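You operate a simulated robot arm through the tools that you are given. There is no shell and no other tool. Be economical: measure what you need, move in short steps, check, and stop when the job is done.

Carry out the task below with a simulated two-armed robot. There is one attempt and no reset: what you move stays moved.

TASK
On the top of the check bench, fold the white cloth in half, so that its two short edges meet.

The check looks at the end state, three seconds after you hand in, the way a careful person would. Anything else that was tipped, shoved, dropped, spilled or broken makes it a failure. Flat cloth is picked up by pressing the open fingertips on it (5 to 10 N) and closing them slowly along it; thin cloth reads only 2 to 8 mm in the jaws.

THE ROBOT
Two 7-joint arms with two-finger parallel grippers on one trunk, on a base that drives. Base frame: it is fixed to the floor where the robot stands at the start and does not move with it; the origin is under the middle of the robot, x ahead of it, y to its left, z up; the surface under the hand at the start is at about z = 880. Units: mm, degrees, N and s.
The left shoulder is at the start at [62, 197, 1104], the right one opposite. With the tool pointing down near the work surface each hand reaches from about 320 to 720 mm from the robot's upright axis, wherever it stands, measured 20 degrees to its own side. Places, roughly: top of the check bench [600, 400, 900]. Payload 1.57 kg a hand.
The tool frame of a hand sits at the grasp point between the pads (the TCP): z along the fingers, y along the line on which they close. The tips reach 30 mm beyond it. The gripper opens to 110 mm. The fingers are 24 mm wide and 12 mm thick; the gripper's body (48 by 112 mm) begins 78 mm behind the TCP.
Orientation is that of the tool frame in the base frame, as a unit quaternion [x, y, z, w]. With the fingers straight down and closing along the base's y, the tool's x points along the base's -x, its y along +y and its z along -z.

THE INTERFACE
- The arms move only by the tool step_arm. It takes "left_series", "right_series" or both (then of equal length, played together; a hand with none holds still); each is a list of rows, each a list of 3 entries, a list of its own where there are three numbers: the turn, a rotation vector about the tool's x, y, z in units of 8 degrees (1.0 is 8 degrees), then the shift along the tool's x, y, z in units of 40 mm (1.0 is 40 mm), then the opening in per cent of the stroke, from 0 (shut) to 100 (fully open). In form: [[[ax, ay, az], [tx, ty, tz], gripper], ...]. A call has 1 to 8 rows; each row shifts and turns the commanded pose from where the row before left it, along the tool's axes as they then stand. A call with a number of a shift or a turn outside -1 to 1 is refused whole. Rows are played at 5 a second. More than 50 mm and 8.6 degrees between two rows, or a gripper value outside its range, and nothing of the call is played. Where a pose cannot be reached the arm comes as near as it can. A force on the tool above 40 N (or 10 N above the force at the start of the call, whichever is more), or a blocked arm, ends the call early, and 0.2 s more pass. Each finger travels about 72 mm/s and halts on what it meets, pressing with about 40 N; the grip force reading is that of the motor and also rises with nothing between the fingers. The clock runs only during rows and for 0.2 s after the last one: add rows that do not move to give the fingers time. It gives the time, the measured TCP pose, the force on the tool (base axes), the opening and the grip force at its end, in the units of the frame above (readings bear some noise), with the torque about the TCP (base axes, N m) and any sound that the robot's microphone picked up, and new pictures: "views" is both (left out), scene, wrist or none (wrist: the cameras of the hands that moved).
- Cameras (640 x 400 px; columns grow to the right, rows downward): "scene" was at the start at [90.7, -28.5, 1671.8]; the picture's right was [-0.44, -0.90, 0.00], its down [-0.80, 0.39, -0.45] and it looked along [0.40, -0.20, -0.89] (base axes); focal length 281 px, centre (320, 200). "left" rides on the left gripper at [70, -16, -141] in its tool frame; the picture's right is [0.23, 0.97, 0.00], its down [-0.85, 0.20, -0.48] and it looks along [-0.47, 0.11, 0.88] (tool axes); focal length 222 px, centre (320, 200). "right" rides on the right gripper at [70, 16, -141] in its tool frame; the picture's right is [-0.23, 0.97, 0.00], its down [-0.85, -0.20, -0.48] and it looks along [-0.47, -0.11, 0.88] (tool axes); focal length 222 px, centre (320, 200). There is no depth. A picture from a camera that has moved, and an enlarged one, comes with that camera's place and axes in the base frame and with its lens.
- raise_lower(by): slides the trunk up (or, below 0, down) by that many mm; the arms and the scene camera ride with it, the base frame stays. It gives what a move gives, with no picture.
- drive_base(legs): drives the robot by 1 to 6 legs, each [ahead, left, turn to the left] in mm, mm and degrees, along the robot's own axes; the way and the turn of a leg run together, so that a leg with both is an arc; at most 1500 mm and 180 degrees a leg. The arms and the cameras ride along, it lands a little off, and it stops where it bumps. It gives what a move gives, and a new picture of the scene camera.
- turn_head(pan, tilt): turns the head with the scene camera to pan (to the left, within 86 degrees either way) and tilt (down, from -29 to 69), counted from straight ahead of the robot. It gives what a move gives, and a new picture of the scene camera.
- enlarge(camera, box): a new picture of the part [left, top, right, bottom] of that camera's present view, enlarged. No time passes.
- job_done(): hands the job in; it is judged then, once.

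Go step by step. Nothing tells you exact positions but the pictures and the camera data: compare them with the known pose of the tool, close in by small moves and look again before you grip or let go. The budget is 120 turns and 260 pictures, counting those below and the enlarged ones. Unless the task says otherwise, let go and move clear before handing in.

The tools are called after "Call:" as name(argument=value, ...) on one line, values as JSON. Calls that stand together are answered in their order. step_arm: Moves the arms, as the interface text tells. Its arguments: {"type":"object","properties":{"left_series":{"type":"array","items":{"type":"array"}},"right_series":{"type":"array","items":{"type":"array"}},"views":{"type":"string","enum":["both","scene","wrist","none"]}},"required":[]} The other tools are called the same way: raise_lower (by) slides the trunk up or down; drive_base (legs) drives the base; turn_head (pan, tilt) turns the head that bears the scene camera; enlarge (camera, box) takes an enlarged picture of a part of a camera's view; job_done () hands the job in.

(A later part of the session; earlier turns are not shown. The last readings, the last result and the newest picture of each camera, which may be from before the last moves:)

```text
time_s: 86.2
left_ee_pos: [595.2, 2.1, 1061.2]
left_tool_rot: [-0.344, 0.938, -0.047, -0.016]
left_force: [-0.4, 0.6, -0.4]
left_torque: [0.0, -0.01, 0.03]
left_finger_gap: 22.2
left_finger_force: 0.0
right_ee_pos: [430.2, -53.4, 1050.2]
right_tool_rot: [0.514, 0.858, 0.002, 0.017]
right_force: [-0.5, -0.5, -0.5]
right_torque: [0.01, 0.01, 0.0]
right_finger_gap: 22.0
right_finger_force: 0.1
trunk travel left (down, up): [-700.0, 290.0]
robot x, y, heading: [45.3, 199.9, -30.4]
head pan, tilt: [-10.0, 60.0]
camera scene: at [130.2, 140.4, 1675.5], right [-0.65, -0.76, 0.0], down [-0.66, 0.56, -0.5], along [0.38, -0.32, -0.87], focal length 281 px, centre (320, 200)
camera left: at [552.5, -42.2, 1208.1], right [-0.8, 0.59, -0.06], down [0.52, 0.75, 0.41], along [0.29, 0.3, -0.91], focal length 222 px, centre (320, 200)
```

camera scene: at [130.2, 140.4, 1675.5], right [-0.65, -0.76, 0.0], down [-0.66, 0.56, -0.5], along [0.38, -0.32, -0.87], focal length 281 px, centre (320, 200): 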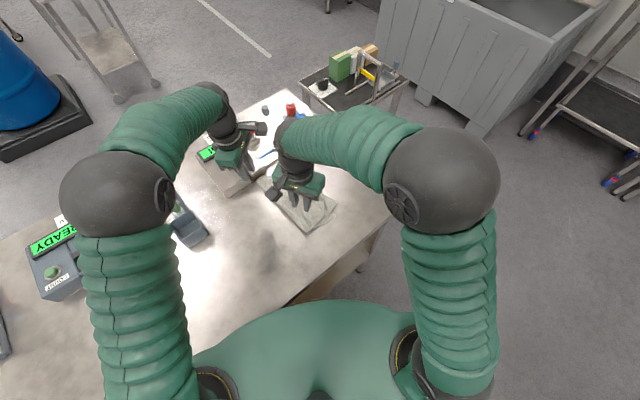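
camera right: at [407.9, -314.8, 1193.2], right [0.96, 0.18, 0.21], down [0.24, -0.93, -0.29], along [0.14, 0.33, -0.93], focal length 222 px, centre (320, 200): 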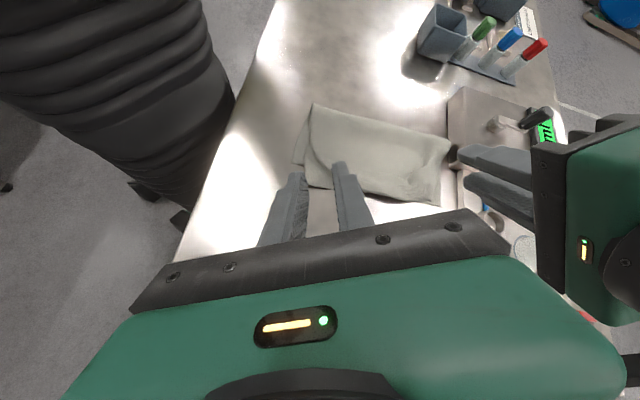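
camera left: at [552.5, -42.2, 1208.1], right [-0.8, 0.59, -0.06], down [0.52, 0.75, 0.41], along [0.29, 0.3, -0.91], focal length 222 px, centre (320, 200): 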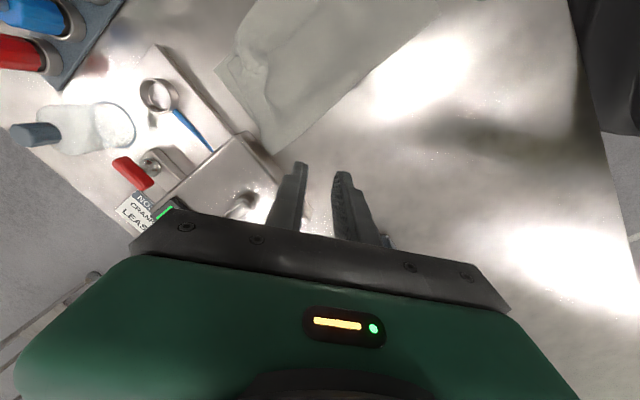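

Call:
step_arm(right_series=[[[0, 0, 0], [-0.69, -0.65, -0.2], 20], [[0, 0, 0], [-0.69, -0.65, -0.2], 20], [[0, 0, 0], [-0.69, -0.65, -0.2], 20], [[0, 0, 0], [-0.69, -0.65, -0.2], 20], [[0, 0, 0], [-0.69, -0.65, 0], 20], [[0, 0, 0], [-0.69, -0.65, 0], 20], [[0, 0, 0], [0, 0, 0], 20]], views="both")

Call:
enlarge(camera="scene", box=[230, 140, 370, 250])

Call:
enlarge(camera="left", box=[180, 0, 440, 180])

```text
time_s: 87.8
left_ee_pos: [594.5, 0.8, 1062.8]
left_tool_rot: [-0.343, 0.938, -0.045, -0.015]
left_force: [0.1, 0.4, -0.8]
left_torque: [0.0, 0.02, -0.01]
left_finger_gap: 21.9
left_finger_force: 0.1
right_ee_pos: [370.9, -274.4, 1083.1]
right_tool_rot: [0.514, 0.858, 0.003, 0.018]
right_force: [0.1, 0.5, -0.7]
right_torque: [0.0, -0.01, 0.01]
right_finger_gap: 22.1
right_finger_force: 0.0
trunk travel left (down, up): [-700.0, 290.0]
robot x, y, heading: [48.0, 201.2, -30.4]
head pan, tilt: [-10.0, 60.0]
camera scene: at [128.4, 138.7, 1675.5], right [-0.65, -0.76, 0.0], down [-0.66, 0.56, -0.5], along [0.38, -0.32, -0.87], focal length 281 px, centre (320, 200)
camera right: at [347.0, -202.5, 1222.0], right [0.97, 0.26, 0.03], down [0.21, -0.84, 0.5], along [0.15, -0.47, -0.87], focal length 222 px, centre (320, 200)
```

scene: 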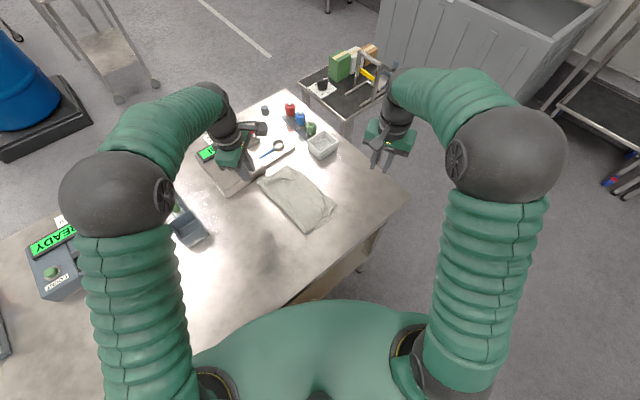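
right: 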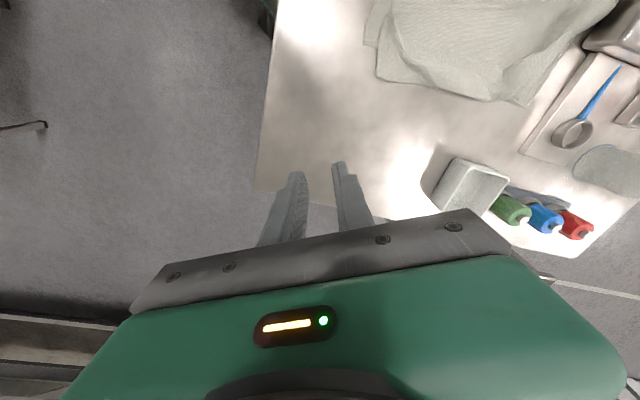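

```text
3.64 times, centred on (300, 195) of scene
camera zoom: at [128.4, 138.7, 1675.5], right [-0.65, -0.76, 0.0], down [-0.66, 0.56, -0.5], along [0.38, -0.32, -0.87], focal length 1023 px, centre (393, 218)
```

zoom: 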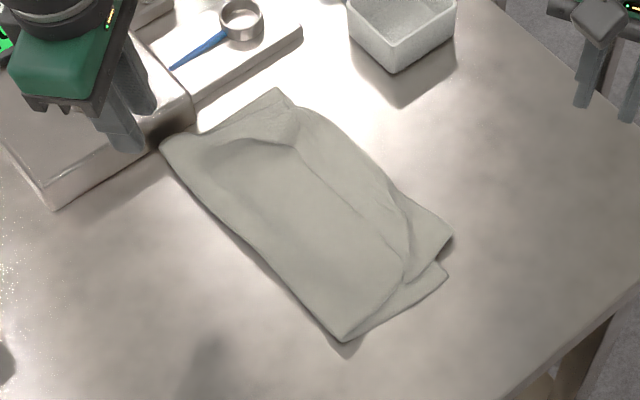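

```text
2.22 times, centred on (310, 90) of left
camera zoom: at [551.0, -43.3, 1208.8], right [-0.8, 0.59, -0.06], down [0.52, 0.75, 0.41], along [0.29, 0.3, -0.91], focal length 494 px, centre (342, 444)
```

zoom: 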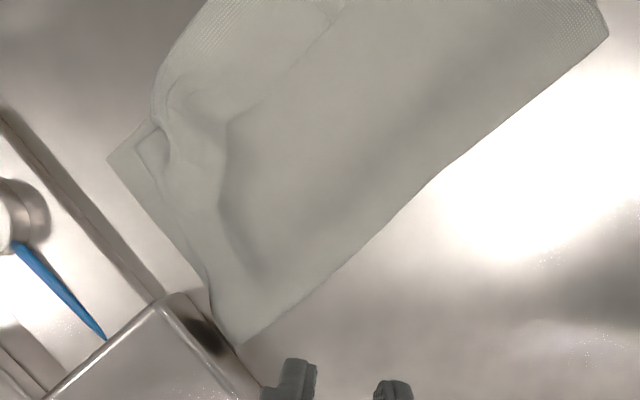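

The fold is there, but the upper layer still has a hidden pleat: visible lengths don't add up to the full cloth. I'll look at the edge side closely.

Call:
enlarge(camera="right", box=[350, 0, 630, 130])

Call:
enlarge(camera="scene", box=[255, 155, 345, 240])

```text
2.29 times, centred on (490, 65) of right
camera zoom: at [347.0, -202.5, 1222.0], right [0.97, 0.26, 0.03], down [0.21, -0.84, 0.5], along [0.15, -0.47, -0.87], focal length 508 px, centre (-69, 509)
```

zoom: 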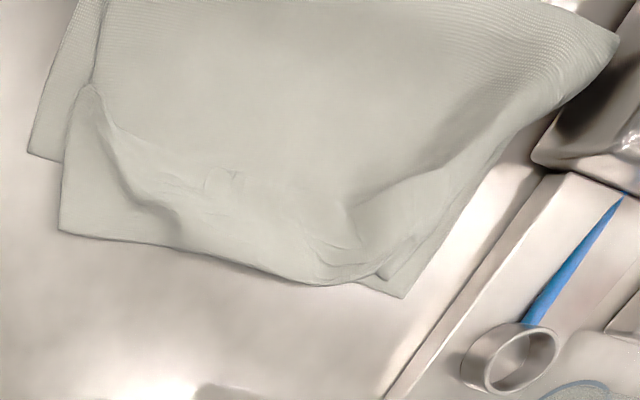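

```text
4.71 times, centred on (300, 198) of scene
camera zoom: at [128.4, 138.7, 1675.5], right [-0.65, -0.76, 0.0], down [-0.66, 0.56, -0.5], along [0.38, -0.32, -0.87], focal length 1324 px, centre (414, 212)
```

zoom: 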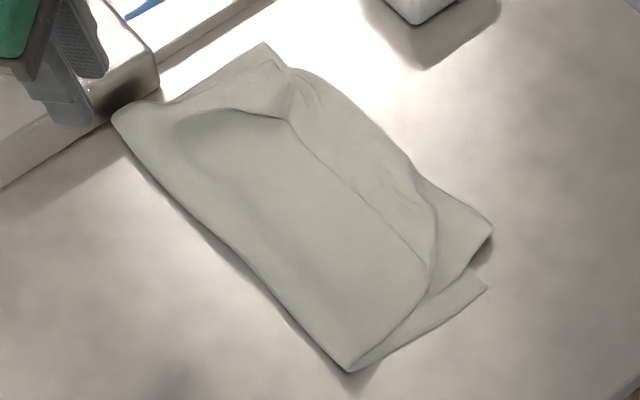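

There is indeed a pleat: the near upper corner passes under the top sheet. I'll regrip the upper near corner, at about (428,-182) beyond the lower edge, with the right hand to pull it out.

Call:
step_arm(right_series=[[[0, 0, 0], [0.29, 0.59, 0.66], 24], [[0, 0, 0], [0.29, 0.59, 0.66], 24], [[0, 0, 0], [0.29, 0.59, 0.66], 24], [[0, 0, 0], [0.29, 0.59, 0.66], 24], [[0, 0, 0], [0.29, 0.59, 0.66], 24], [[0, 0, 1], [0, 0, 0], 24], [[0, 0, 1], [0, 0, 0], 24], [[0, 0, 1], [0, 0, 0], 24]], views="none")

Call:
step_arm(right_series=[[[0, 0, 0], [0, 0, 0], 24], [[0, 0, 0], [0, 0, 0], 24], [[0, 0, 0], [0, 0, 0], 24]], views="wrist")

```text
time_s: 89.6
left_ee_pos: [595.2, 2.0, 1061.5]
left_tool_rot: [-0.344, 0.938, -0.046, -0.015]
left_force: [-0.4, 0.5, -0.3]
left_torque: [0.0, 0.01, -0.01]
left_finger_gap: 22.1
left_finger_force: 0.0
right_ee_pos: [450.8, -166.2, 951.8]
right_tool_rot: [0.682, 0.731, 0.007, 0.016]
right_force: [-0.9, 0.3, 0.2]
right_torque: [0.01, -0.01, -0.01]
right_finger_gap: 26.5
right_finger_force: 0.0
trunk travel left (down, up): [-700.0, 290.0]
robot x, y, heading: [48.5, 192.9, -30.6]
head pan, tilt: [-10.0, 60.0]
```

```text
time_s: 90.4
left_ee_pos: [595.5, 1.4, 1062.6]
left_tool_rot: [-0.344, 0.938, -0.046, -0.015]
left_force: [0.1, -0.2, -0.8]
left_torque: [0.02, 0.04, -0.01]
left_finger_gap: 22.1
left_finger_force: 0.1
right_ee_pos: [449.0, -165.9, 951.7]
right_tool_rot: [0.681, 0.732, 0.006, 0.017]
right_force: [0.8, 0.7, 0.4]
right_torque: [0.0, -0.01, -0.01]
right_finger_gap: 26.2
right_finger_force: 0.0
trunk travel left (down, up): [-700.0, 290.0]
robot x, y, heading: [49.6, 200.8, -30.4]
head pan, tilt: [-10.0, 60.0]
camera right: at [457.7, -92.7, 1092.0], right [0.99, -0.16, 0.03], down [-0.15, -0.86, 0.49], along [-0.05, -0.48, -0.87], focal length 222 px, centre (320, 200)
```

right: 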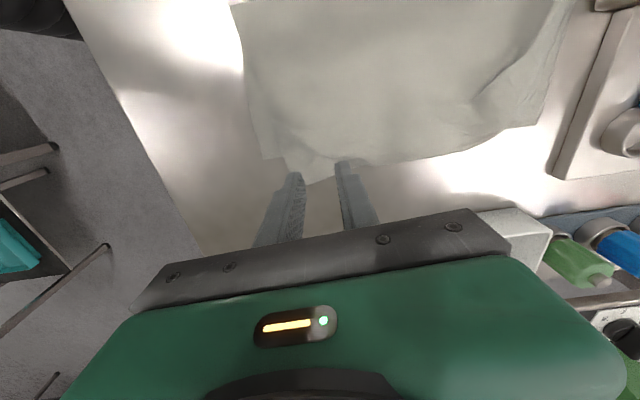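

Call:
step_arm(right_series=[[[0, 0, 0], [-0.15, 0.08, 0.3], 24], [[0, 0, 0], [0, 0, 0.3], 24], [[0, 0, 0], [0, 0, 0.2], 24], [[0, 0, 0], [0, 0, 0.1], 24], [[0, 0, 0], [0, 0, 0], 24], [[0, 0, 0], [0, 0, 0], 24]], views="wrist")

```text
time_s: 91.8
left_ee_pos: [595.3, 1.2, 1062.0]
left_tool_rot: [-0.344, 0.938, -0.046, -0.015]
left_force: [0.7, 0.0, 0.8]
left_torque: [0.01, -0.03, 0.01]
left_finger_gap: 22.1
left_finger_force: 0.0
right_ee_pos: [456.4, -172.5, 916.2]
right_tool_rot: [0.68, 0.733, 0.006, 0.016]
right_force: [0.3, 0.1, -0.4]
right_torque: [-0.01, 0.0, 0.0]
right_finger_gap: 26.5
right_finger_force: 0.0
trunk travel left (down, up): [-700.0, 290.0]
robot x, y, heading: [50.2, 201.5, -30.4]
head pan, tilt: [-10.0, 60.0]
camera right: at [463.2, -98.4, 1056.7], right [0.99, -0.16, 0.03], down [-0.15, -0.86, 0.49], along [-0.05, -0.48, -0.87], focal length 222 px, centre (320, 200)
```

right: 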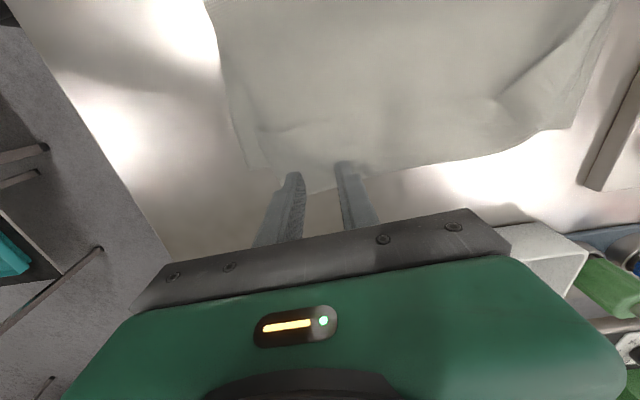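

Call:
step_arm(right_series=[[[0, 0, 0], [0, 0, 0.05], 24], [[0, 0, 0], [0, 0, 0.05], 24], [[0, 0, 0], [0, 0, 0.02], 24], [[0, 0, 0], [0, 0, 0], 24], [[0, 0, 0], [0, 0, 0], 24]], views="none")

```text
time_s: 93.0
left_ee_pos: [593.0, 2.5, 1062.7]
left_tool_rot: [-0.343, 0.938, -0.047, -0.015]
left_force: [0.8, 0.3, 0.0]
left_torque: [0.01, -0.01, -0.03]
left_finger_gap: 22.0
left_finger_force: 0.1
right_ee_pos: [454.7, -172.1, 911.9]
right_tool_rot: [0.681, 0.732, 0.006, 0.019]
right_force: [0.5, -0.5, 25.8]
right_torque: [0.21, 0.45, -0.01]
right_finger_gap: 25.6
right_finger_force: 0.1
trunk travel left (down, up): [-700.0, 290.0]
robot x, y, heading: [48.8, 202.9, -30.3]
head pan, tilt: [-10.0, 60.0]
```

Call:
step_arm(right_series=[[[0, 0, 0], [0, 0, -0.035], 24], [[0, 0, 0], [0, 0, 0], 24], [[0, 0, 0], [0, 0, 0], 24]], views="none")

```text
time_s: 93.8
left_ee_pos: [594.9, 1.4, 1061.8]
left_tool_rot: [-0.344, 0.938, -0.047, -0.014]
left_force: [0.7, -0.1, 0.6]
left_torque: [0.03, -0.01, -0.01]
left_finger_gap: 21.8
left_finger_force: 0.0
right_ee_pos: [454.7, -172.6, 913.4]
right_tool_rot: [0.681, 0.732, 0.006, 0.019]
right_force: [1.9, -1.0, 19.5]
right_torque: [0.15, 0.33, 0.01]
right_finger_gap: 24.9
right_finger_force: 0.1
trunk travel left (down, up): [-700.0, 290.0]
robot x, y, heading: [47.9, 198.3, -30.0]
head pan, tilt: [-10.0, 60.0]
```

Call:
step_arm(right_series=[[[0, 0, 0], [0, 0, -0.04], 24], [[0, 0, 0], [0, 0, 0], 24], [[0, 0, 0], [0, 0, 0], 21], [[0, 0, 0], [0, 0, 0], 18], [[0, 0, 0], [0, 0, 0], 15]], views="none")

Call:
step_arm(right_series=[[[0, 0, 0], [0, 0, 0], 12], [[0, 0, 0], [0, 0, 0], 9], [[0, 0, 0], [0, 0, 0], 6], [[0, 0, 0], [0, 0, 0], 3], [[0, 0, 0], [0, 0, 0], 0], [[0, 0, 0], [0, 0, 0], 0]], views="wrist")

```text
time_s: 95.0
left_ee_pos: [594.3, 0.3, 1060.9]
left_tool_rot: [-0.344, 0.938, -0.046, -0.015]
left_force: [-0.6, 0.4, -0.3]
left_torque: [0.02, -0.03, -0.03]
left_finger_gap: 22.0
left_finger_force: 0.0
right_ee_pos: [456.1, -171.3, 914.2]
right_tool_rot: [0.681, 0.732, 0.007, 0.017]
right_force: [-0.5, -0.3, 3.5]
right_torque: [0.05, 0.05, 0.01]
right_finger_gap: 16.1
right_finger_force: 0.1
trunk travel left (down, up): [-700.0, 290.0]
robot x, y, heading: [49.7, 200.0, -30.4]
head pan, tilt: [-10.0, 60.0]
```

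```text
time_s: 96.4
left_ee_pos: [595.2, 0.9, 1061.8]
left_tool_rot: [-0.344, 0.938, -0.047, -0.015]
left_force: [-0.1, -0.1, -0.1]
left_torque: [0.02, 0.0, -0.01]
left_finger_gap: 21.8
left_finger_force: 0.0
right_ee_pos: [456.0, -173.6, 914.4]
right_tool_rot: [0.681, 0.732, 0.006, 0.017]
right_force: [0.0, 0.1, 1.3]
right_torque: [0.03, 0.01, 0.0]
right_finger_gap: 0.0
right_finger_force: 21.6
trunk travel left (down, up): [-700.0, 290.0]
robot x, y, heading: [47.7, 199.4, -30.2]
head pan, tilt: [-10.0, 60.0]
camera right: at [463.0, -99.8, 1054.4], right [0.99, -0.16, 0.03], down [-0.15, -0.86, 0.49], along [-0.05, -0.48, -0.87], focal length 222 px, centre (320, 200)
```

right: 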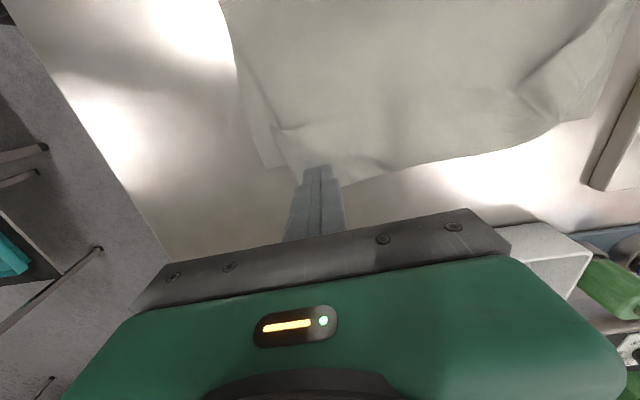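

Missed because the pressure fell off. I retry with steadier pressure.

Call:
step_arm(right_series=[[[0, 0, 0], [0, 0, -0.1], 0], [[0, 0, 0], [0.05, 0, 0], 26], [[0, 0, 0], [0, 0, 0], 26], [[0, 0, 0], [0, 0, 0.1], 26], [[0, 0, 0], [0, 0, 0.025], 26], [[0, 0, 0], [0, 0, 0], 26], [[0, 0, 0], [0, 0, 0], 26]], views="wrist")

```text
time_s: 98.0
left_ee_pos: [593.6, 1.8, 1062.1]
left_tool_rot: [-0.344, 0.938, -0.046, -0.014]
left_force: [0.5, 0.2, 0.0]
left_torque: [-0.01, 0.01, 0.01]
left_finger_gap: 22.1
left_finger_force: 0.0
right_ee_pos: [455.5, -170.9, 913.5]
right_tool_rot: [0.681, 0.732, 0.005, 0.017]
right_force: [0.1, 0.0, 6.8]
right_torque: [0.02, 0.09, -0.01]
right_finger_gap: 28.4
right_finger_force: 0.0
trunk travel left (down, up): [-700.0, 290.0]
robot x, y, heading: [49.1, 197.7, -30.4]
head pan, tilt: [-10.0, 60.0]
camera right: at [462.7, -96.8, 1053.9], right [0.99, -0.16, 0.04], down [-0.15, -0.86, 0.49], along [-0.04, -0.49, -0.87], focal length 222 px, centre (320, 200)
```

right: 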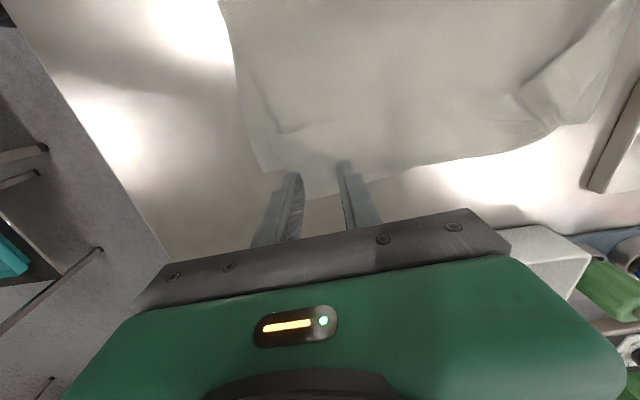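

Call:
step_arm(right_series=[[[0, 0, 0], [0, 0, 0.015], 26], [[0, 0, 0], [0, 0, 0], 23], [[0, 0, 0], [0, 0, 0.008], 20], [[0, 0, 0], [0, 0, 0], 17], [[0, 0, 0], [0, 0, 0.008], 14]], views="none")

Call:
step_arm(right_series=[[[0, 0, 0], [0, 0, 0.01], 12], [[0, 0, 0], [0, 0, 0], 9], [[0, 0, 0], [0, 0, 0], 6], [[0, 0, 0], [0, 0, 0], 3], [[0, 0, 0], [0, 0, 0], 0], [[0, 0, 0], [0, 0, 0], 0]], views="wrist")

```text
time_s: 99.2
left_ee_pos: [593.7, 1.7, 1062.8]
left_tool_rot: [-0.343, 0.938, -0.047, -0.014]
left_force: [-0.1, -1.0, 0.1]
left_torque: [-0.02, 0.02, 0.02]
left_finger_gap: 22.1
left_finger_force: 0.0
right_ee_pos: [454.5, -169.8, 913.4]
right_tool_rot: [0.681, 0.732, 0.006, 0.017]
right_force: [-1.4, -1.8, 17.2]
right_torque: [0.12, 0.11, 0.05]
right_finger_gap: 14.4
right_finger_force: 0.0
trunk travel left (down, up): [-700.0, 290.0]
robot x, y, heading: [51.9, 200.5, -30.0]
head pan, tilt: [-10.0, 60.0]
```

```text
time_s: 100.6
left_ee_pos: [592.5, 2.0, 1064.2]
left_tool_rot: [-0.344, 0.938, -0.046, -0.014]
left_force: [-0.7, -0.6, -0.6]
left_torque: [0.03, 0.01, 0.01]
left_finger_gap: 22.0
left_finger_force: 0.0
right_ee_pos: [455.5, -169.3, 912.9]
right_tool_rot: [0.681, 0.732, 0.006, 0.018]
right_force: [-3.9, -1.0, 24.4]
right_torque: [0.22, 0.11, 0.05]
right_finger_gap: 0.1
right_finger_force: 20.7
trunk travel left (down, up): [-700.0, 290.0]
robot x, y, heading: [53.1, 200.9, -30.4]
head pan, tilt: [-10.0, 60.0]
camera right: at [461.7, -96.0, 1053.2], right [0.99, -0.16, 0.04], down [-0.15, -0.86, 0.49], along [-0.04, -0.49, -0.87], focal length 222 px, centre (320, 200)
```

right: 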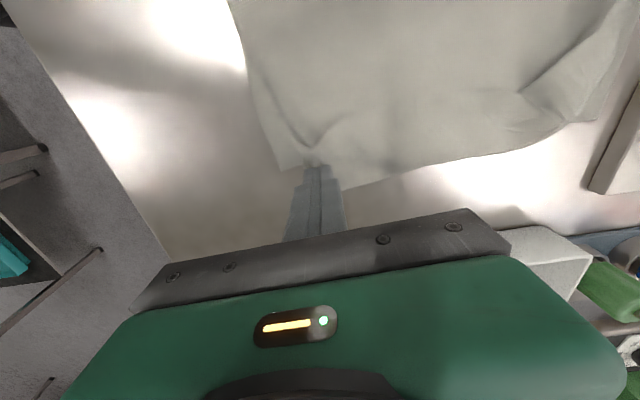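

Call:
step_arm(right_series=[[[0, 0, 0], [0, 0, -0.25], 0], [[0, 0, 0], [0, 0, -0.25], 10], [[0, 0, 0], [0, 0.4, 0], 34], [[0, 0, 0], [0, 0, 0], 34], [[0, 0, 0], [0, 0, 0], 34]], views="wrist")

Call:
enlarge(camera="right", box=[220, 100, 440, 230])

```text
time_s: 101.8
left_ee_pos: [594.1, 0.7, 1063.3]
left_tool_rot: [-0.343, 0.938, -0.047, -0.013]
left_force: [-0.1, 1.2, 0.1]
left_torque: [0.0, -0.01, -0.02]
left_finger_gap: 22.1
left_finger_force: 0.0
right_ee_pos: [470.3, -167.2, 933.7]
right_tool_rot: [0.681, 0.732, 0.006, 0.018]
right_force: [0.1, -0.9, -0.2]
right_torque: [-0.04, -0.02, -0.02]
right_finger_gap: 37.5
right_finger_force: 0.1
trunk travel left (down, up): [-700.0, 290.0]
robot x, y, heading: [47.4, 198.5, -30.1]
head pan, tilt: [-10.0, 60.0]
camera right: at [477.4, -95.4, 1073.1], right [0.99, -0.16, 0.04], down [-0.15, -0.86, 0.49], along [-0.05, -0.49, -0.87], focal length 222 px, centre (320, 200)
```

right: 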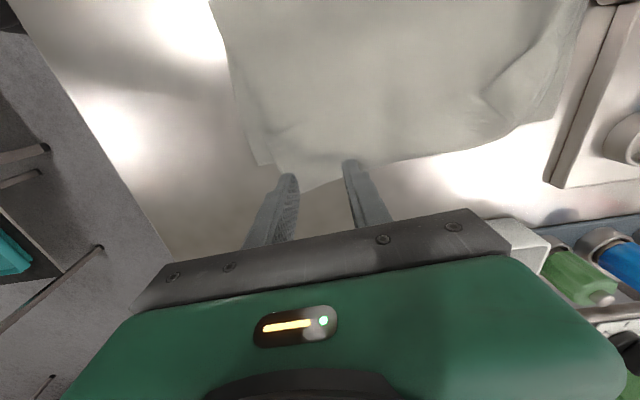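

```text
2.91 times, centred on (330, 165) of right
camera zoom: at [477.4, -95.4, 1073.1], right [0.99, -0.16, 0.04], down [-0.15, -0.86, 0.49], along [-0.05, -0.49, -0.87], focal length 646 px, centre (291, 302)
```

zoom: 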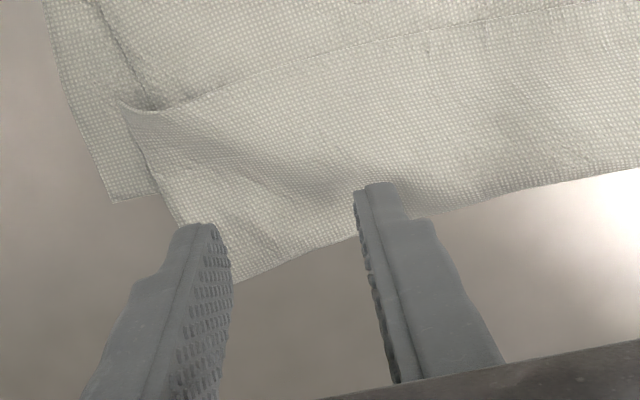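

Now it's clear: the upper sheet's hem is folded back on top. The cleanest fix is to open the fold again and redo it with a grip right at the hem, closing across it. I'll clear the right hand and bring the left hand over the crease.

Call:
step_arm(left_series=[[[-0.54, -0.45, 0], [0, 0, 0], 30], [[0, 0, 1], [0, 0, 0], 30], [[0, 0, 1], [0, 0, 0], 30], [[0, 0, 1], [0, 0, 0], 30], [[0, 0, 1], [0, 0, 0], 30], [[0, 0, 1], [0, 0, 0], 30], [[0, 0, 0], [0, 0, 0], 30]], right_series=[[[0, 0, 0], [0, 0, -0.8], 30], [[0, 0, 0], [-0.5, -0.3, -0.8], 30], [[0, 0, 0], [-0.6, -0.4, -0.8], 30], [[0, 0, 0], [-0.7, -0.4, -0.5], 30], [[0, 0, 0], [-0.7, -0.4, 0], 30], [[0, 0, 0], [-0.7, -0.4, 0], 30], [[0, 0, 0], [0, 0, 0], 30]], views="none")

Call:
step_arm(left_series=[[[0, 0, 0], [0.433, -0.754, 0.43], 30], [[0, 0, 0], [0.433, -0.754, 0.43], 30], [[0, 0, 0], [0.433, -0.754, 0.43], 30], [[0, 0, 0], [0.433, -0.754, 0.43], 30], [[0, 0, 0], [0.433, -0.754, 0.43], 30], [[0, 0, 0], [0.433, -0.754, 0.43], 30], [[0, 0, 0], [0, 0, 0], 30], [[0, 0, 0], [0, 0, 0], 30]], views="both")

```text
time_s: 103.4
left_ee_pos: [594.7, 0.6, 1062.7]
left_tool_rot: [-0.001, 1.0, 0.0, 0.001]
left_force: [0.2, 0.1, -0.3]
left_torque: [0.01, 0.02, 0.01]
left_finger_gap: 32.9
left_finger_force: 0.0
right_ee_pos: [400.6, -300.3, 1046.8]
right_tool_rot: [0.681, 0.732, 0.007, 0.016]
right_force: [-0.6, -0.7, -0.1]
right_torque: [-0.02, 0.01, 0.01]
right_finger_gap: 32.9
right_finger_force: 0.2
trunk travel left (down, up): [-700.0, 290.0]
robot x, y, heading: [45.8, 200.5, -30.3]
head pan, tilt: [-10.0, 60.0]
```

```text
time_s: 105.2
left_ee_pos: [500.3, -181.4, 959.6]
left_tool_rot: [-0.006, 1.0, -0.002, 0.004]
left_force: [0.3, 0.3, 0.4]
left_torque: [-0.01, 0.01, 0.01]
left_finger_gap: 33.0
left_finger_force: 0.1
right_ee_pos: [400.5, -298.8, 1048.9]
right_tool_rot: [0.681, 0.732, 0.006, 0.017]
right_force: [-0.1, 0.2, -0.2]
right_torque: [0.01, -0.01, 0.02]
right_finger_gap: 32.9
right_finger_force: 0.0
trunk travel left (down, up): [-700.0, 290.0]
robot x, y, heading: [46.5, 198.2, -30.2]
head pan, tilt: [-10.0, 60.0]
camera scene: at [129.4, 138.5, 1676.8], right [-0.65, -0.76, 0.0], down [-0.66, 0.56, -0.5], along [0.38, -0.32, -0.87], focal length 281 px, centre (320, 200)
camera left: at [429.7, -197.9, 1102.6], right [-0.24, 0.97, 0.0], down [0.85, 0.21, 0.48], along [0.47, 0.11, -0.88], focal length 222 px, centre (320, 200)
```

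scene: 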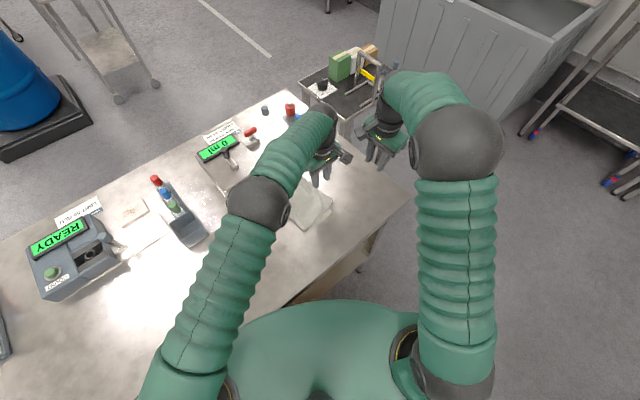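
left: 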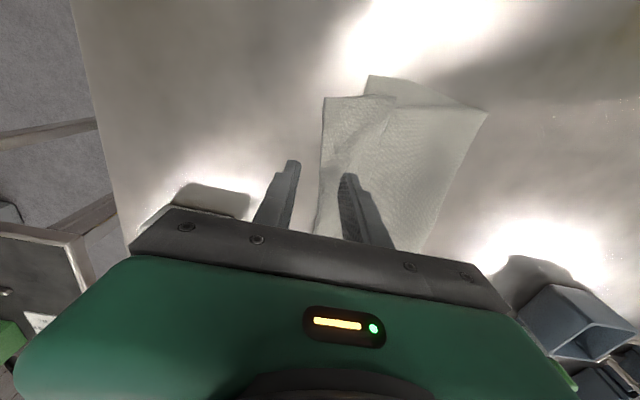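

Call:
enlarge(camera="left", box=[270, 60, 500, 250])

```text
2.11 times, centred on (385, 155) of left
camera zoom: at [429.7, -197.9, 1102.6], right [-0.24, 0.97, 0.0], down [0.85, 0.21, 0.48], along [0.47, 0.11, -0.88], focal length 468 px, centre (183, 295)
```

zoom: 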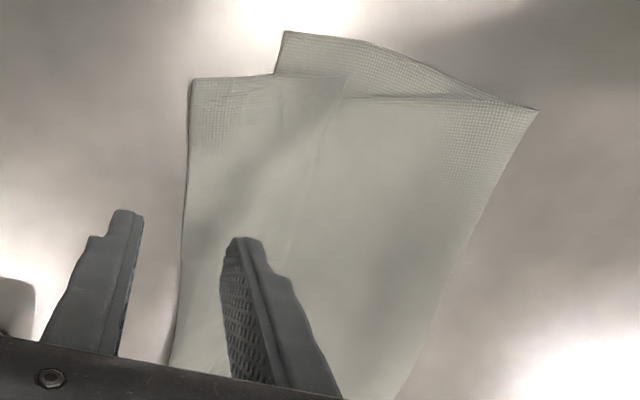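

The flap is 64 mm of hem folded back on top, with lower layer 121 mm and upper layer 155+66 mm. I'll grip the crease with the left hand and swing it back open.

Call:
step_arm(left_series=[[[0, 0, 0], [0, 0.08, 0.4], 24], [[0, 0, 0], [0, 0, 0.4], 24], [[0, 0, 0], [0, 0, 0.25], 24], [[0, 0, 0], [0, 0, 0.06], 24], [[0, 0, 0], [0, 0, 0], 24], [[0, 0, 0], [0, 0, 0], 24]], views="none")

```text
time_s: 106.6
left_ee_pos: [501.3, -175.5, 917.9]
left_tool_rot: [-0.009, 1.0, -0.003, 0.005]
left_force: [-0.1, -0.5, 0.3]
left_torque: [0.02, 0.0, -0.01]
left_finger_gap: 26.3
left_finger_force: 0.0
right_ee_pos: [400.9, -300.3, 1045.1]
right_tool_rot: [0.681, 0.732, 0.007, 0.017]
right_force: [0.4, -0.1, 0.5]
right_torque: [-0.03, -0.02, 0.0]
right_finger_gap: 33.0
right_finger_force: 0.0
trunk travel left (down, up): [-700.0, 290.0]
robot x, y, heading: [48.4, 201.8, -30.0]
head pan, tilt: [-10.0, 60.0]
```

Call:
step_arm(left_series=[[[0, 0, 0], [0, 0, 0.06], 24], [[0, 0, 0], [0, 0, 0.05], 24], [[0, 0, 0], [0, 0, 0.03], 24], [[0, 0, 0], [0, 0, 0], 24], [[0, 0, 0], [0, 0, 0], 24]], views="none")

```text
time_s: 107.8
left_ee_pos: [501.1, -176.0, 913.7]
left_tool_rot: [-0.01, 1.0, -0.003, 0.006]
left_force: [1.6, -1.1, 14.6]
left_torque: [0.23, 0.01, -0.02]
left_finger_gap: 25.0
left_finger_force: 0.0
right_ee_pos: [399.3, -299.7, 1048.0]
right_tool_rot: [0.681, 0.732, 0.007, 0.018]
right_force: [1.1, -0.2, 0.2]
right_torque: [-0.02, 0.0, 0.02]
right_finger_gap: 33.2
right_finger_force: 0.0
trunk travel left (down, up): [-700.0, 290.0]
robot x, y, heading: [47.6, 201.8, -30.0]
head pan, tilt: [-10.0, 60.0]
```

Call:
step_arm(left_series=[[[0, 0, 0], [0, 0, -0.01], 21], [[0, 0, 0], [0, 0, 0], 18], [[0, 0, 0], [0, 0, 0], 15], [[0, 0, 0], [0, 0, 0], 12], [[0, 0, 0], [0, 0, 0], 8], [[0, 0, 0], [0, 0, 0], 4], [[0, 0, 0], [0, 0, 0], 0], [[0, 0, 0], [0, 0, 0], 0]], views="wrist")

Call:
enlarge(camera="left", box=[250, 20, 500, 250])

```text
time_s: 109.6
left_ee_pos: [499.7, -172.2, 912.2]
left_tool_rot: [-0.01, 1.0, -0.002, 0.005]
left_force: [-0.4, 3.2, 27.0]
left_torque: [0.31, 0.12, 0.02]
left_finger_gap: 0.2
left_finger_force: 21.1
right_ee_pos: [399.4, -298.1, 1048.8]
right_tool_rot: [0.68, 0.733, 0.006, 0.018]
right_force: [-0.6, 0.1, 0.1]
right_torque: [0.02, 0.02, -0.02]
right_finger_gap: 32.9
right_finger_force: 0.2
trunk travel left (down, up): [-700.0, 290.0]
robot x, y, heading: [49.5, 200.4, -30.1]
head pan, tilt: [-10.0, 60.0]
camera left: at [429.6, -189.8, 1054.0], right [-0.25, 0.97, -0.01], down [0.85, 0.22, 0.48], along [0.47, 0.11, -0.87], focal length 222 px, centre (320, 200)
```

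left: 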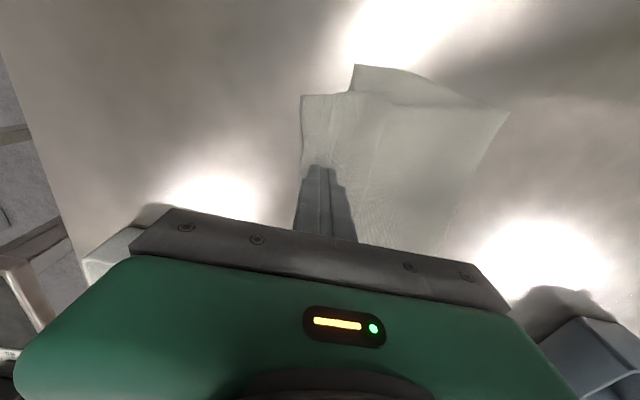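

```text
1.74 times, centred on (375, 135) of left
camera zoom: at [429.6, -189.8, 1054.0], right [-0.25, 0.97, -0.01], down [0.85, 0.22, 0.48], along [0.47, 0.11, -0.87], focal length 386 px, centre (224, 313)
```

zoom: 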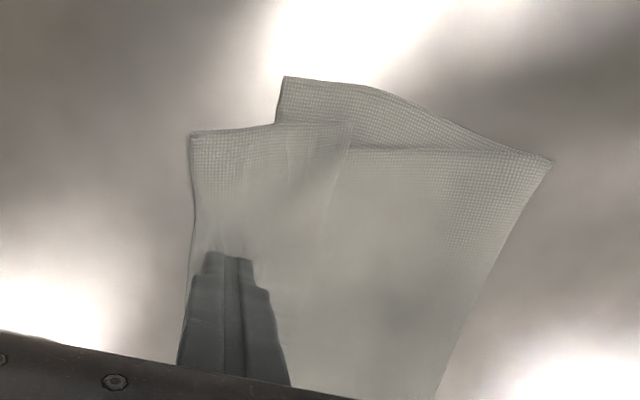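

The pinch slid over the crease. Instead I'll try brushing: closed fingertips pressed lightly on the flap and dragged toward -y, so the flap rolls out.

Call:
step_arm(left_series=[[[0, 0, 0], [0, 0, -0.3], 0], [[0, 0, 0], [0, 0.6, 0], 0], [[0, 0, 0], [0, 0, 0.2], 0], [[0, 0, 0], [0, 0, 0.06], 0], [[0, 0, 0], [0, 0, 0], 0], [[0, 0, 0], [0, 0, 0], 0]], views="none")

```text
time_s: 111.0
left_ee_pos: [492.3, -154.2, 912.5]
left_tool_rot: [-0.003, 1.0, 0.0, 0.003]
left_force: [-0.7, 0.7, 11.9]
left_torque: [0.12, 0.04, 0.0]
left_finger_gap: 0.1
left_finger_force: 21.3
right_ee_pos: [399.7, -299.3, 1048.9]
right_tool_rot: [0.68, 0.733, 0.007, 0.017]
right_force: [0.1, -0.1, -0.2]
right_torque: [0.01, -0.03, 0.0]
right_finger_gap: 33.0
right_finger_force: 0.0
trunk travel left (down, up): [-700.0, 290.0]
robot x, y, heading: [48.5, 197.3, -30.2]
head pan, tilt: [-10.0, 60.0]
```

Call:
step_arm(left_series=[[[0, 0, 0], [0, -0.3, -0.015], 0], [[0, 0, 0], [0, -0.35, 0], 0], [[0, 0, 0], [0, -0.35, 0], 0], [[0, 0, 0], [0, -0.35, 0], 0], [[0, 0, 0], [0, -0.35, 0], 0], [[0, 0, 0], [0, 0, 0], 0]], views="wrist")

Call:
enlarge(camera="left", box=[250, 20, 560, 250])

```text
time_s: 112.6
left_ee_pos: [524.9, -198.1, 918.7]
left_tool_rot: [-0.03, 1.0, -0.005, 0.006]
left_force: [-0.1, 0.5, 0.4]
left_torque: [0.05, 0.01, 0.02]
left_finger_gap: 0.1
left_finger_force: 21.1
left hand out of reach, approached as far as the arm can: row 5
right_ee_pos: [398.9, -300.5, 1045.1]
right_tool_rot: [0.681, 0.732, 0.007, 0.017]
right_force: [-1.1, 0.0, -0.3]
right_torque: [0.0, 0.0, -0.02]
right_finger_gap: 32.9
right_finger_force: 0.0
trunk travel left (down, up): [-700.0, 290.0]
robot x, y, heading: [47.6, 201.3, -30.3]
head pan, tilt: [-10.0, 60.0]
stopped in row 6 (left hand): the arm was blocked; the commanded pose is now the measured one
camera left: at [453.4, -217.1, 1060.7], right [-0.29, 0.96, -0.01], down [0.83, 0.26, 0.49], along [0.47, 0.13, -0.87], focal length 222 px, centre (320, 200)
```

left: 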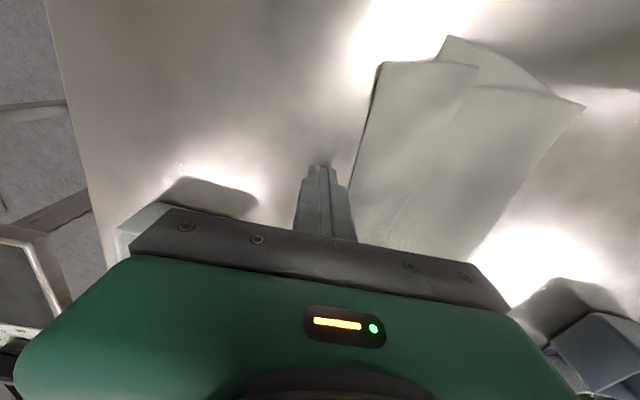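

```text
1.74 times, centred on (405, 135) of left
camera zoom: at [453.4, -217.1, 1060.7], right [-0.29, 0.96, -0.01], down [0.83, 0.26, 0.49], along [0.47, 0.13, -0.87], focal length 386 px, centre (172, 313)
```

zoom: 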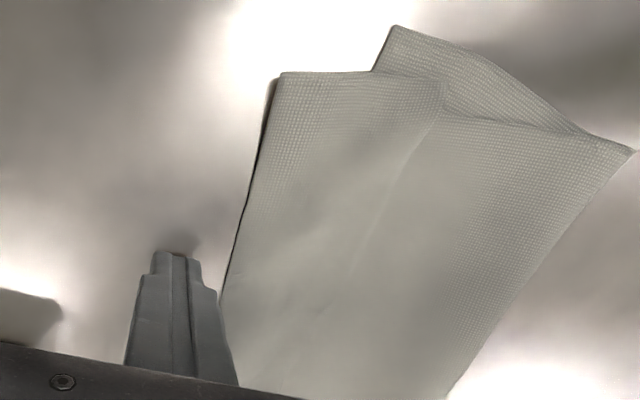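

Brushing slipped without unrolling. Better plan: lift the flap with one hand so the hem stands vertical, then pinch the standing sheet flat from above with the other hand, hem inside the jaws. That grip lays down cleanly. I reposition the base first.

Call:
step_arm(left_series=[[[0, 0, 0], [0, 0.3, -0.8], 20], [[0, 0, 0], [0, 0.6, -0.8], 30], [[0, 0, 0], [0, 0.8, -0.8], 40], [[0, 0, 0], [-0.5, 0.8, 0], 50], [[0, 0, 0], [-0.5, 0.8, 0], 50], [[0, 0, 0], [0, 0, 0], 50]], views="none")

Call:
drive_base(legs=[[50, -86, 0]])

Call:
step_arm(right_series=[[[0, 0, 0], [0, 0, 0], 34], [[0, 0, 0], [0, 0, 0], 34], [[0, 0, 0], [0, 0, 0], 34], [[0, 0, 0], [0, 0, 0], 34], [[0, 0, 0], [0, 0, 0], 34]], views="both")

Call:
enlarge(camera="scene", box=[220, 150, 360, 260])

```text
time_s: 114.0
left_ee_pos: [548.5, -67.7, 1013.8]
left_tool_rot: [-0.024, 1.0, -0.005, 0.005]
left_force: [-0.5, 0.1, -0.2]
left_torque: [0.02, -0.01, -0.01]
left_finger_gap: 54.9
left_finger_force: 0.0
right_ee_pos: [397.5, -300.0, 1048.9]
right_tool_rot: [0.681, 0.732, 0.006, 0.017]
right_force: [0.0, -0.3, 0.4]
right_torque: [0.0, -0.01, -0.03]
right_finger_gap: 33.1
right_finger_force: 0.1
trunk travel left (down, up): [-700.0, 290.0]
robot x, y, heading: [48.1, 201.4, -30.3]
head pan, tilt: [-10.0, 60.0]
```

```text
time_s: 115.2
left_ee_pos: [558.9, -142.4, 1013.3]
left_tool_rot: [-0.025, 1.0, -0.014, 0.0]
left_force: [0.3, 0.2, 0.6]
left_torque: [0.03, 0.08, -0.01]
left_finger_gap: 55.0
left_finger_force: 0.0
right_ee_pos: [410.4, -373.7, 1055.3]
right_tool_rot: [0.679, 0.733, -0.005, 0.02]
right_force: [0.2, -0.2, 0.0]
right_torque: [-0.02, 0.04, 0.0]
right_finger_gap: 33.1
right_finger_force: 0.0
trunk travel left (down, up): [-700.0, 290.0]
robot x, y, heading: [48.7, 106.8, -30.5]
head pan, tilt: [-10.0, 60.0]
camera scene: at [145.7, 76.7, 1675.6], right [-0.65, -0.76, 0.02], down [-0.67, 0.55, -0.5], along [0.37, -0.34, -0.86], focal length 281 px, centre (320, 200)
```

scene: 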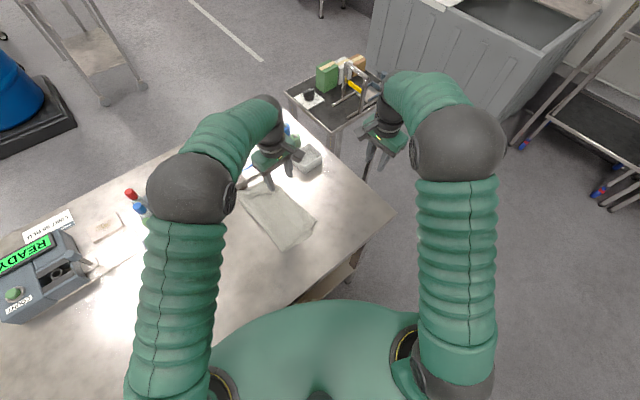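

```text
time_s: 116.4
left_ee_pos: [540.2, -174.2, 1015.9]
left_tool_rot: [-0.025, 1.0, 0.0, 0.008]
left_force: [-1.2, -1.0, -0.4]
left_torque: [0.08, -0.05, -0.01]
left_finger_gap: 55.1
left_finger_force: 0.0
right_ee_pos: [391.2, -405.5, 1045.7]
right_tool_rot: [0.681, 0.732, 0.012, 0.016]
right_force: [-1.0, -0.9, -1.1]
right_torque: [0.13, -0.05, 0.01]
right_finger_gap: 37.5
right_finger_force: 0.1
trunk travel left (down, up): [-700.0, 290.0]
robot x, y, heading: [49.0, 107.0, -30.5]
head pan, tilt: [-10.0, 60.0]
camera scene: at [118.7, 25.4, 1675.3], right [-0.65, -0.76, -0.01], down [-0.66, 0.57, -0.5], along [0.38, -0.31, -0.87], focal length 281 px, centre (320, 200)
camera right: at [397.8, -333.1, 1187.6], right [0.99, -0.16, 0.04], down [-0.16, -0.86, 0.48], along [-0.04, -0.48, -0.88], focal length 222 px, centre (320, 200)
```

scene: 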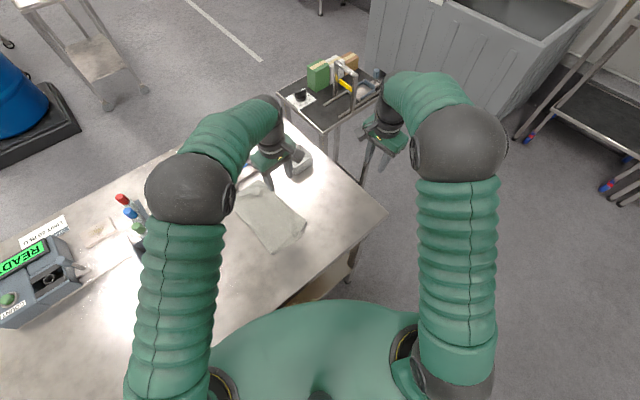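
right: 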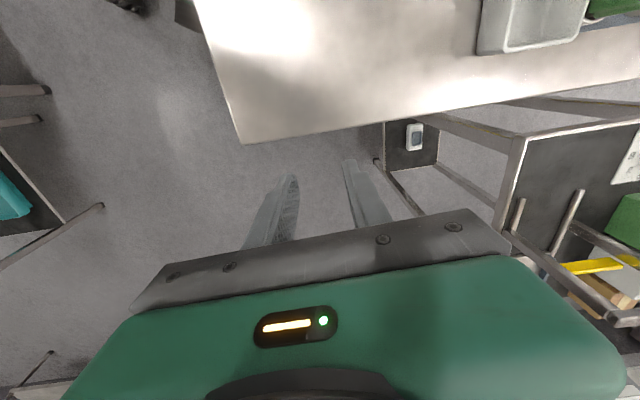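

```text
3.64 times, centred on (290, 205) of scene
camera zoom: at [118.7, 25.4, 1675.3], right [-0.65, -0.76, -0.01], down [-0.66, 0.57, -0.5], along [0.38, -0.31, -0.87], focal length 1023 px, centre (429, 182)
```

zoom: 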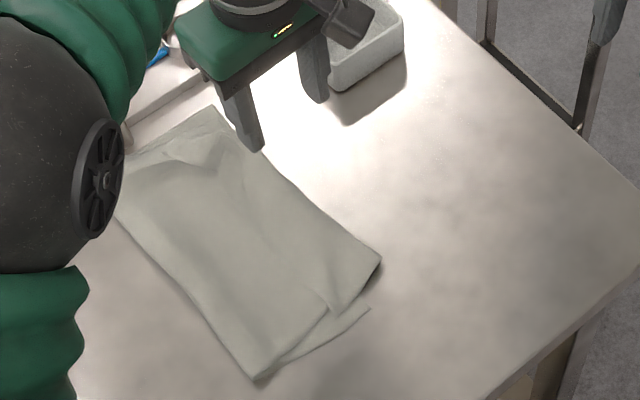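

Call:
step_arm(right_series=[[[0, 0, 0], [0.8, 0.247, 0.28], 34], [[0, 0, 0], [0.8, 0.247, 0.28], 34], [[0, 0, 0], [0.8, 0.247, 0.28], 34], [[0, 0, 0], [0.8, 0.247, 0.28], 34], [[0, 0, 0], [0.8, 0.247, 0.28], 34], [[0, 0, 0], [0.8, 0.247, 0.28], 34], [[0, 0, 0], [0.8, 0.247, 0.28], 34], [[0, 0, 0], [0.8, 0.247, 0.28], 34]], left_series=[[[0, 0, 0], [-0.5, 0.5, -0.3], 50], [[0, 0, 0], [-0.5, 0.5, -0.3], 50], [[0, 0, 0], [-0.5, 0.5, 0], 50], [[0, 0, 0], [0, 0.5, 0], 50], [[0, 0, 0], [0, 0.5, 0], 50], [[0, 0, 0], [0, 0, 0], 50], [[0, 0, 0], [0, 0, 0], 50], [[0, 0, 0], [0, 0, 0], 50]], views="none")

Call:
step_arm(right_series=[[[0, 0, 0], [0, 0, 0], 34], [[0, 0, 0], [0, 0, 0], 34], [[0, 0, 0], [0, 0, 0], 34], [[0, 0, 0], [0, 0, 0], 34]], views="wrist")

Call:
enlarge(camera="right", box=[180, 0, 480, 220])

```text
time_s: 118.2
left_ee_pos: [602.1, -60.2, 1040.4]
left_tool_rot: [-0.027, 1.0, -0.004, 0.005]
left_force: [1.6, -0.5, 0.1]
left_torque: [0.0, 0.0, -0.03]
left_finger_gap: 55.0
left_finger_force: 0.0
right_ee_pos: [465.1, -149.7, 964.7]
right_tool_rot: [0.692, 0.721, 0.013, 0.022]
right_force: [0.5, 0.4, 0.4]
right_torque: [-0.01, 0.01, 0.02]
right_finger_gap: 37.2
right_finger_force: 0.0
trunk travel left (down, up): [-700.0, 290.0]
robot x, y, heading: [49.7, 103.4, -30.6]
head pan, tilt: [-10.0, 60.0]
```

```text
time_s: 119.2
left_ee_pos: [603.8, -59.0, 1037.8]
left_tool_rot: [-0.025, 1.0, -0.005, 0.004]
left_force: [0.9, -0.2, -0.4]
left_torque: [-0.02, -0.02, -0.01]
left_finger_gap: 55.1
left_finger_force: 0.0
right_ee_pos: [465.2, -150.3, 960.7]
right_tool_rot: [0.693, 0.72, 0.008, 0.021]
right_force: [-0.3, -0.2, 0.3]
right_torque: [0.01, 0.01, 0.02]
right_finger_gap: 37.4
right_finger_force: 0.1
trunk travel left (down, up): [-700.0, 290.0]
robot x, y, heading: [47.8, 102.9, -30.3]
head pan, tilt: [-10.0, 60.0]
camera right: at [473.8, -77.2, 1100.6], right [0.98, -0.19, 0.04], down [-0.19, -0.85, 0.49], along [-0.05, -0.49, -0.87], focal length 222 px, centre (320, 200)
```

right: 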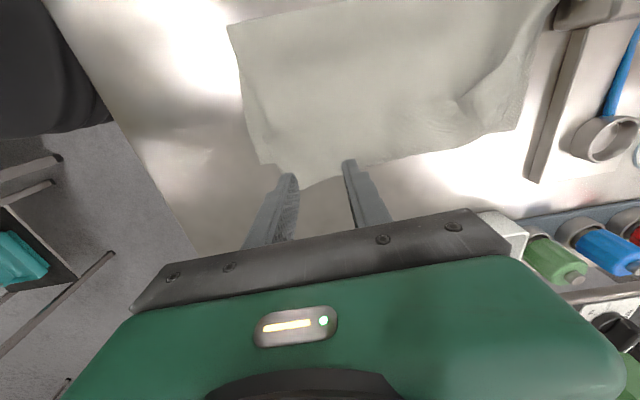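

```text
1.82 times, centred on (330, 110) of right
camera zoom: at [473.8, -77.2, 1100.6], right [0.98, -0.19, 0.04], down [-0.19, -0.85, 0.49], along [-0.05, -0.49, -0.87], focal length 404 px, centre (302, 364)
```

zoom: 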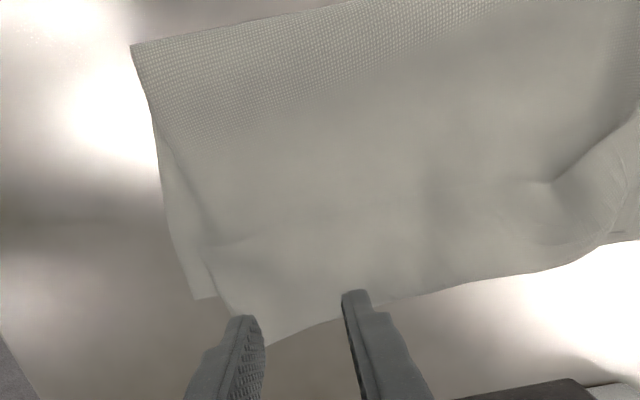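

Call:
step_arm(right_series=[[[0, 0, 0], [0.1, 0, 0.35], 32], [[0, 0, 0], [0.1, 0, 0.35], 32], [[0, 0, 0], [0, 0, 0.3], 32], [[0, 0, 0], [0, 0, 0.1], 32], [[0, 0, 0], [0, 0, 0.03], 32], [[0, 0, 0], [0, 0, 0], 32], [[0, 0, 0], [0, 0, 0], 32]], views="none")

```text
time_s: 120.8
left_ee_pos: [602.8, -58.6, 1037.6]
left_tool_rot: [-0.025, 1.0, -0.005, 0.006]
left_force: [0.2, -0.3, 0.1]
left_torque: [-0.02, 0.02, -0.01]
left_finger_gap: 55.0
left_finger_force: 0.1
right_ee_pos: [465.7, -148.9, 919.0]
right_tool_rot: [0.698, 0.716, 0.011, 0.024]
right_force: [0.5, -0.7, 0.4]
right_torque: [0.02, -0.01, 0.0]
right_finger_gap: 35.0
right_finger_force: 0.1
trunk travel left (down, up): [-700.0, 290.0]
robot x, y, heading: [47.0, 105.2, -30.2]
head pan, tilt: [-10.0, 60.0]
```

Call:
step_arm(right_series=[[[0, 0, 0], [0, 0, 0.06], 32], [[0, 0, 0], [0, 0, 0.06], 32], [[0, 0, 0], [0, 0, 0.03], 32], [[0, 0, 0], [0, 0, 0], 32], [[0, 0, 0], [0, 0, 0], 32]], views="wrist")

```text
time_s: 122.0
left_ee_pos: [601.5, -56.8, 1039.7]
left_tool_rot: [-0.025, 1.0, -0.006, 0.007]
left_force: [-0.2, -0.1, 0.1]
left_torque: [0.03, -0.02, 0.0]
left_finger_gap: 55.1
left_finger_force: 0.0
right_ee_pos: [464.4, -148.0, 914.0]
right_tool_rot: [0.698, 0.715, 0.009, 0.027]
right_force: [1.0, 2.3, 32.3]
right_torque: [0.31, 0.82, -0.04]
right_finger_gap: 33.2
right_finger_force: 0.1
trunk travel left (down, up): [-700.0, 290.0]
robot x, y, heading: [48.1, 106.3, -30.4]
head pan, tilt: [-10.0, 60.0]
camera right: at [473.4, -74.6, 1054.5], right [0.98, -0.2, 0.05], down [-0.2, -0.85, 0.49], along [-0.05, -0.49, -0.87], focal length 222 px, centre (320, 200)
```

right: 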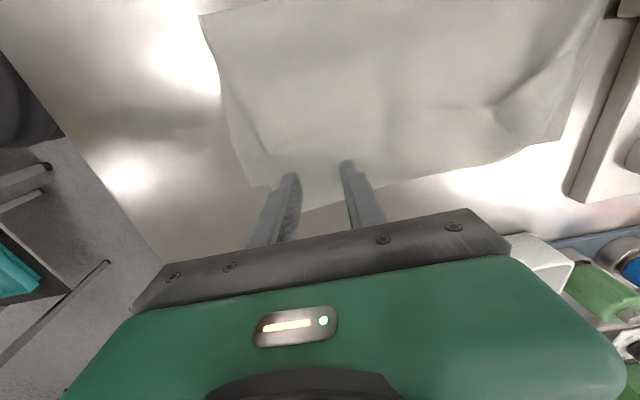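

Call:
step_arm(right_series=[[[0, 0, 0], [0, 0, -0.1], 32], [[0.38, 0, 0], [0, 0, 0], 32], [[0, 0, 0], [0, 0, 0.03], 32], [[0, 0, 0], [0, 0, 0], 32], [[0, 0, 0], [0, 0, 0], 32]], views="none")

```text
time_s: 123.4
left_ee_pos: [601.2, -57.8, 1037.6]
left_tool_rot: [-0.025, 1.0, -0.006, 0.006]
left_force: [-0.1, -1.1, -0.2]
left_torque: [0.01, 0.0, -0.01]
left_finger_gap: 55.0
left_finger_force: 0.1
right_ee_pos: [462.0, -162.6, 915.4]
right_tool_rot: [0.71, 0.704, -0.007, 0.006]
right_force: [0.3, 0.1, 0.0]
right_torque: [-0.03, -0.02, -0.02]
right_finger_gap: 35.2
right_finger_force: 0.0
trunk travel left (down, up): [-700.0, 290.0]
robot x, y, heading: [51.1, 103.5, -30.5]
head pan, tilt: [-10.0, 60.0]
stopped in row 5 (right hand): the arm was blocked; the commanded pose is now the measured one
```

Call:
step_arm(right_series=[[[0, 0, 0], [0, 0, 0.04], 32], [[0, 0, 0], [0, 0, 0.03], 32], [[0, 0, 0], [0, 0, 0], 32], [[0, 0, 0], [0, 0, 0], 32]], views="none")

```text
time_s: 124.4
left_ee_pos: [601.5, -58.0, 1039.3]
left_tool_rot: [-0.025, 1.0, -0.005, 0.006]
left_force: [-0.3, 0.2, -0.2]
left_torque: [-0.01, 0.02, -0.03]
left_finger_gap: 54.8
left_finger_force: 0.1
right_ee_pos: [460.6, -163.6, 913.4]
right_tool_rot: [0.709, 0.705, -0.009, 0.006]
right_force: [2.6, 0.9, 5.3]
right_torque: [0.05, 0.02, 0.0]
right_finger_gap: 35.2
right_finger_force: 0.1
trunk travel left (down, up): [-700.0, 290.0]
robot x, y, heading: [48.4, 106.6, -30.3]
head pan, tilt: [-10.0, 60.0]
```

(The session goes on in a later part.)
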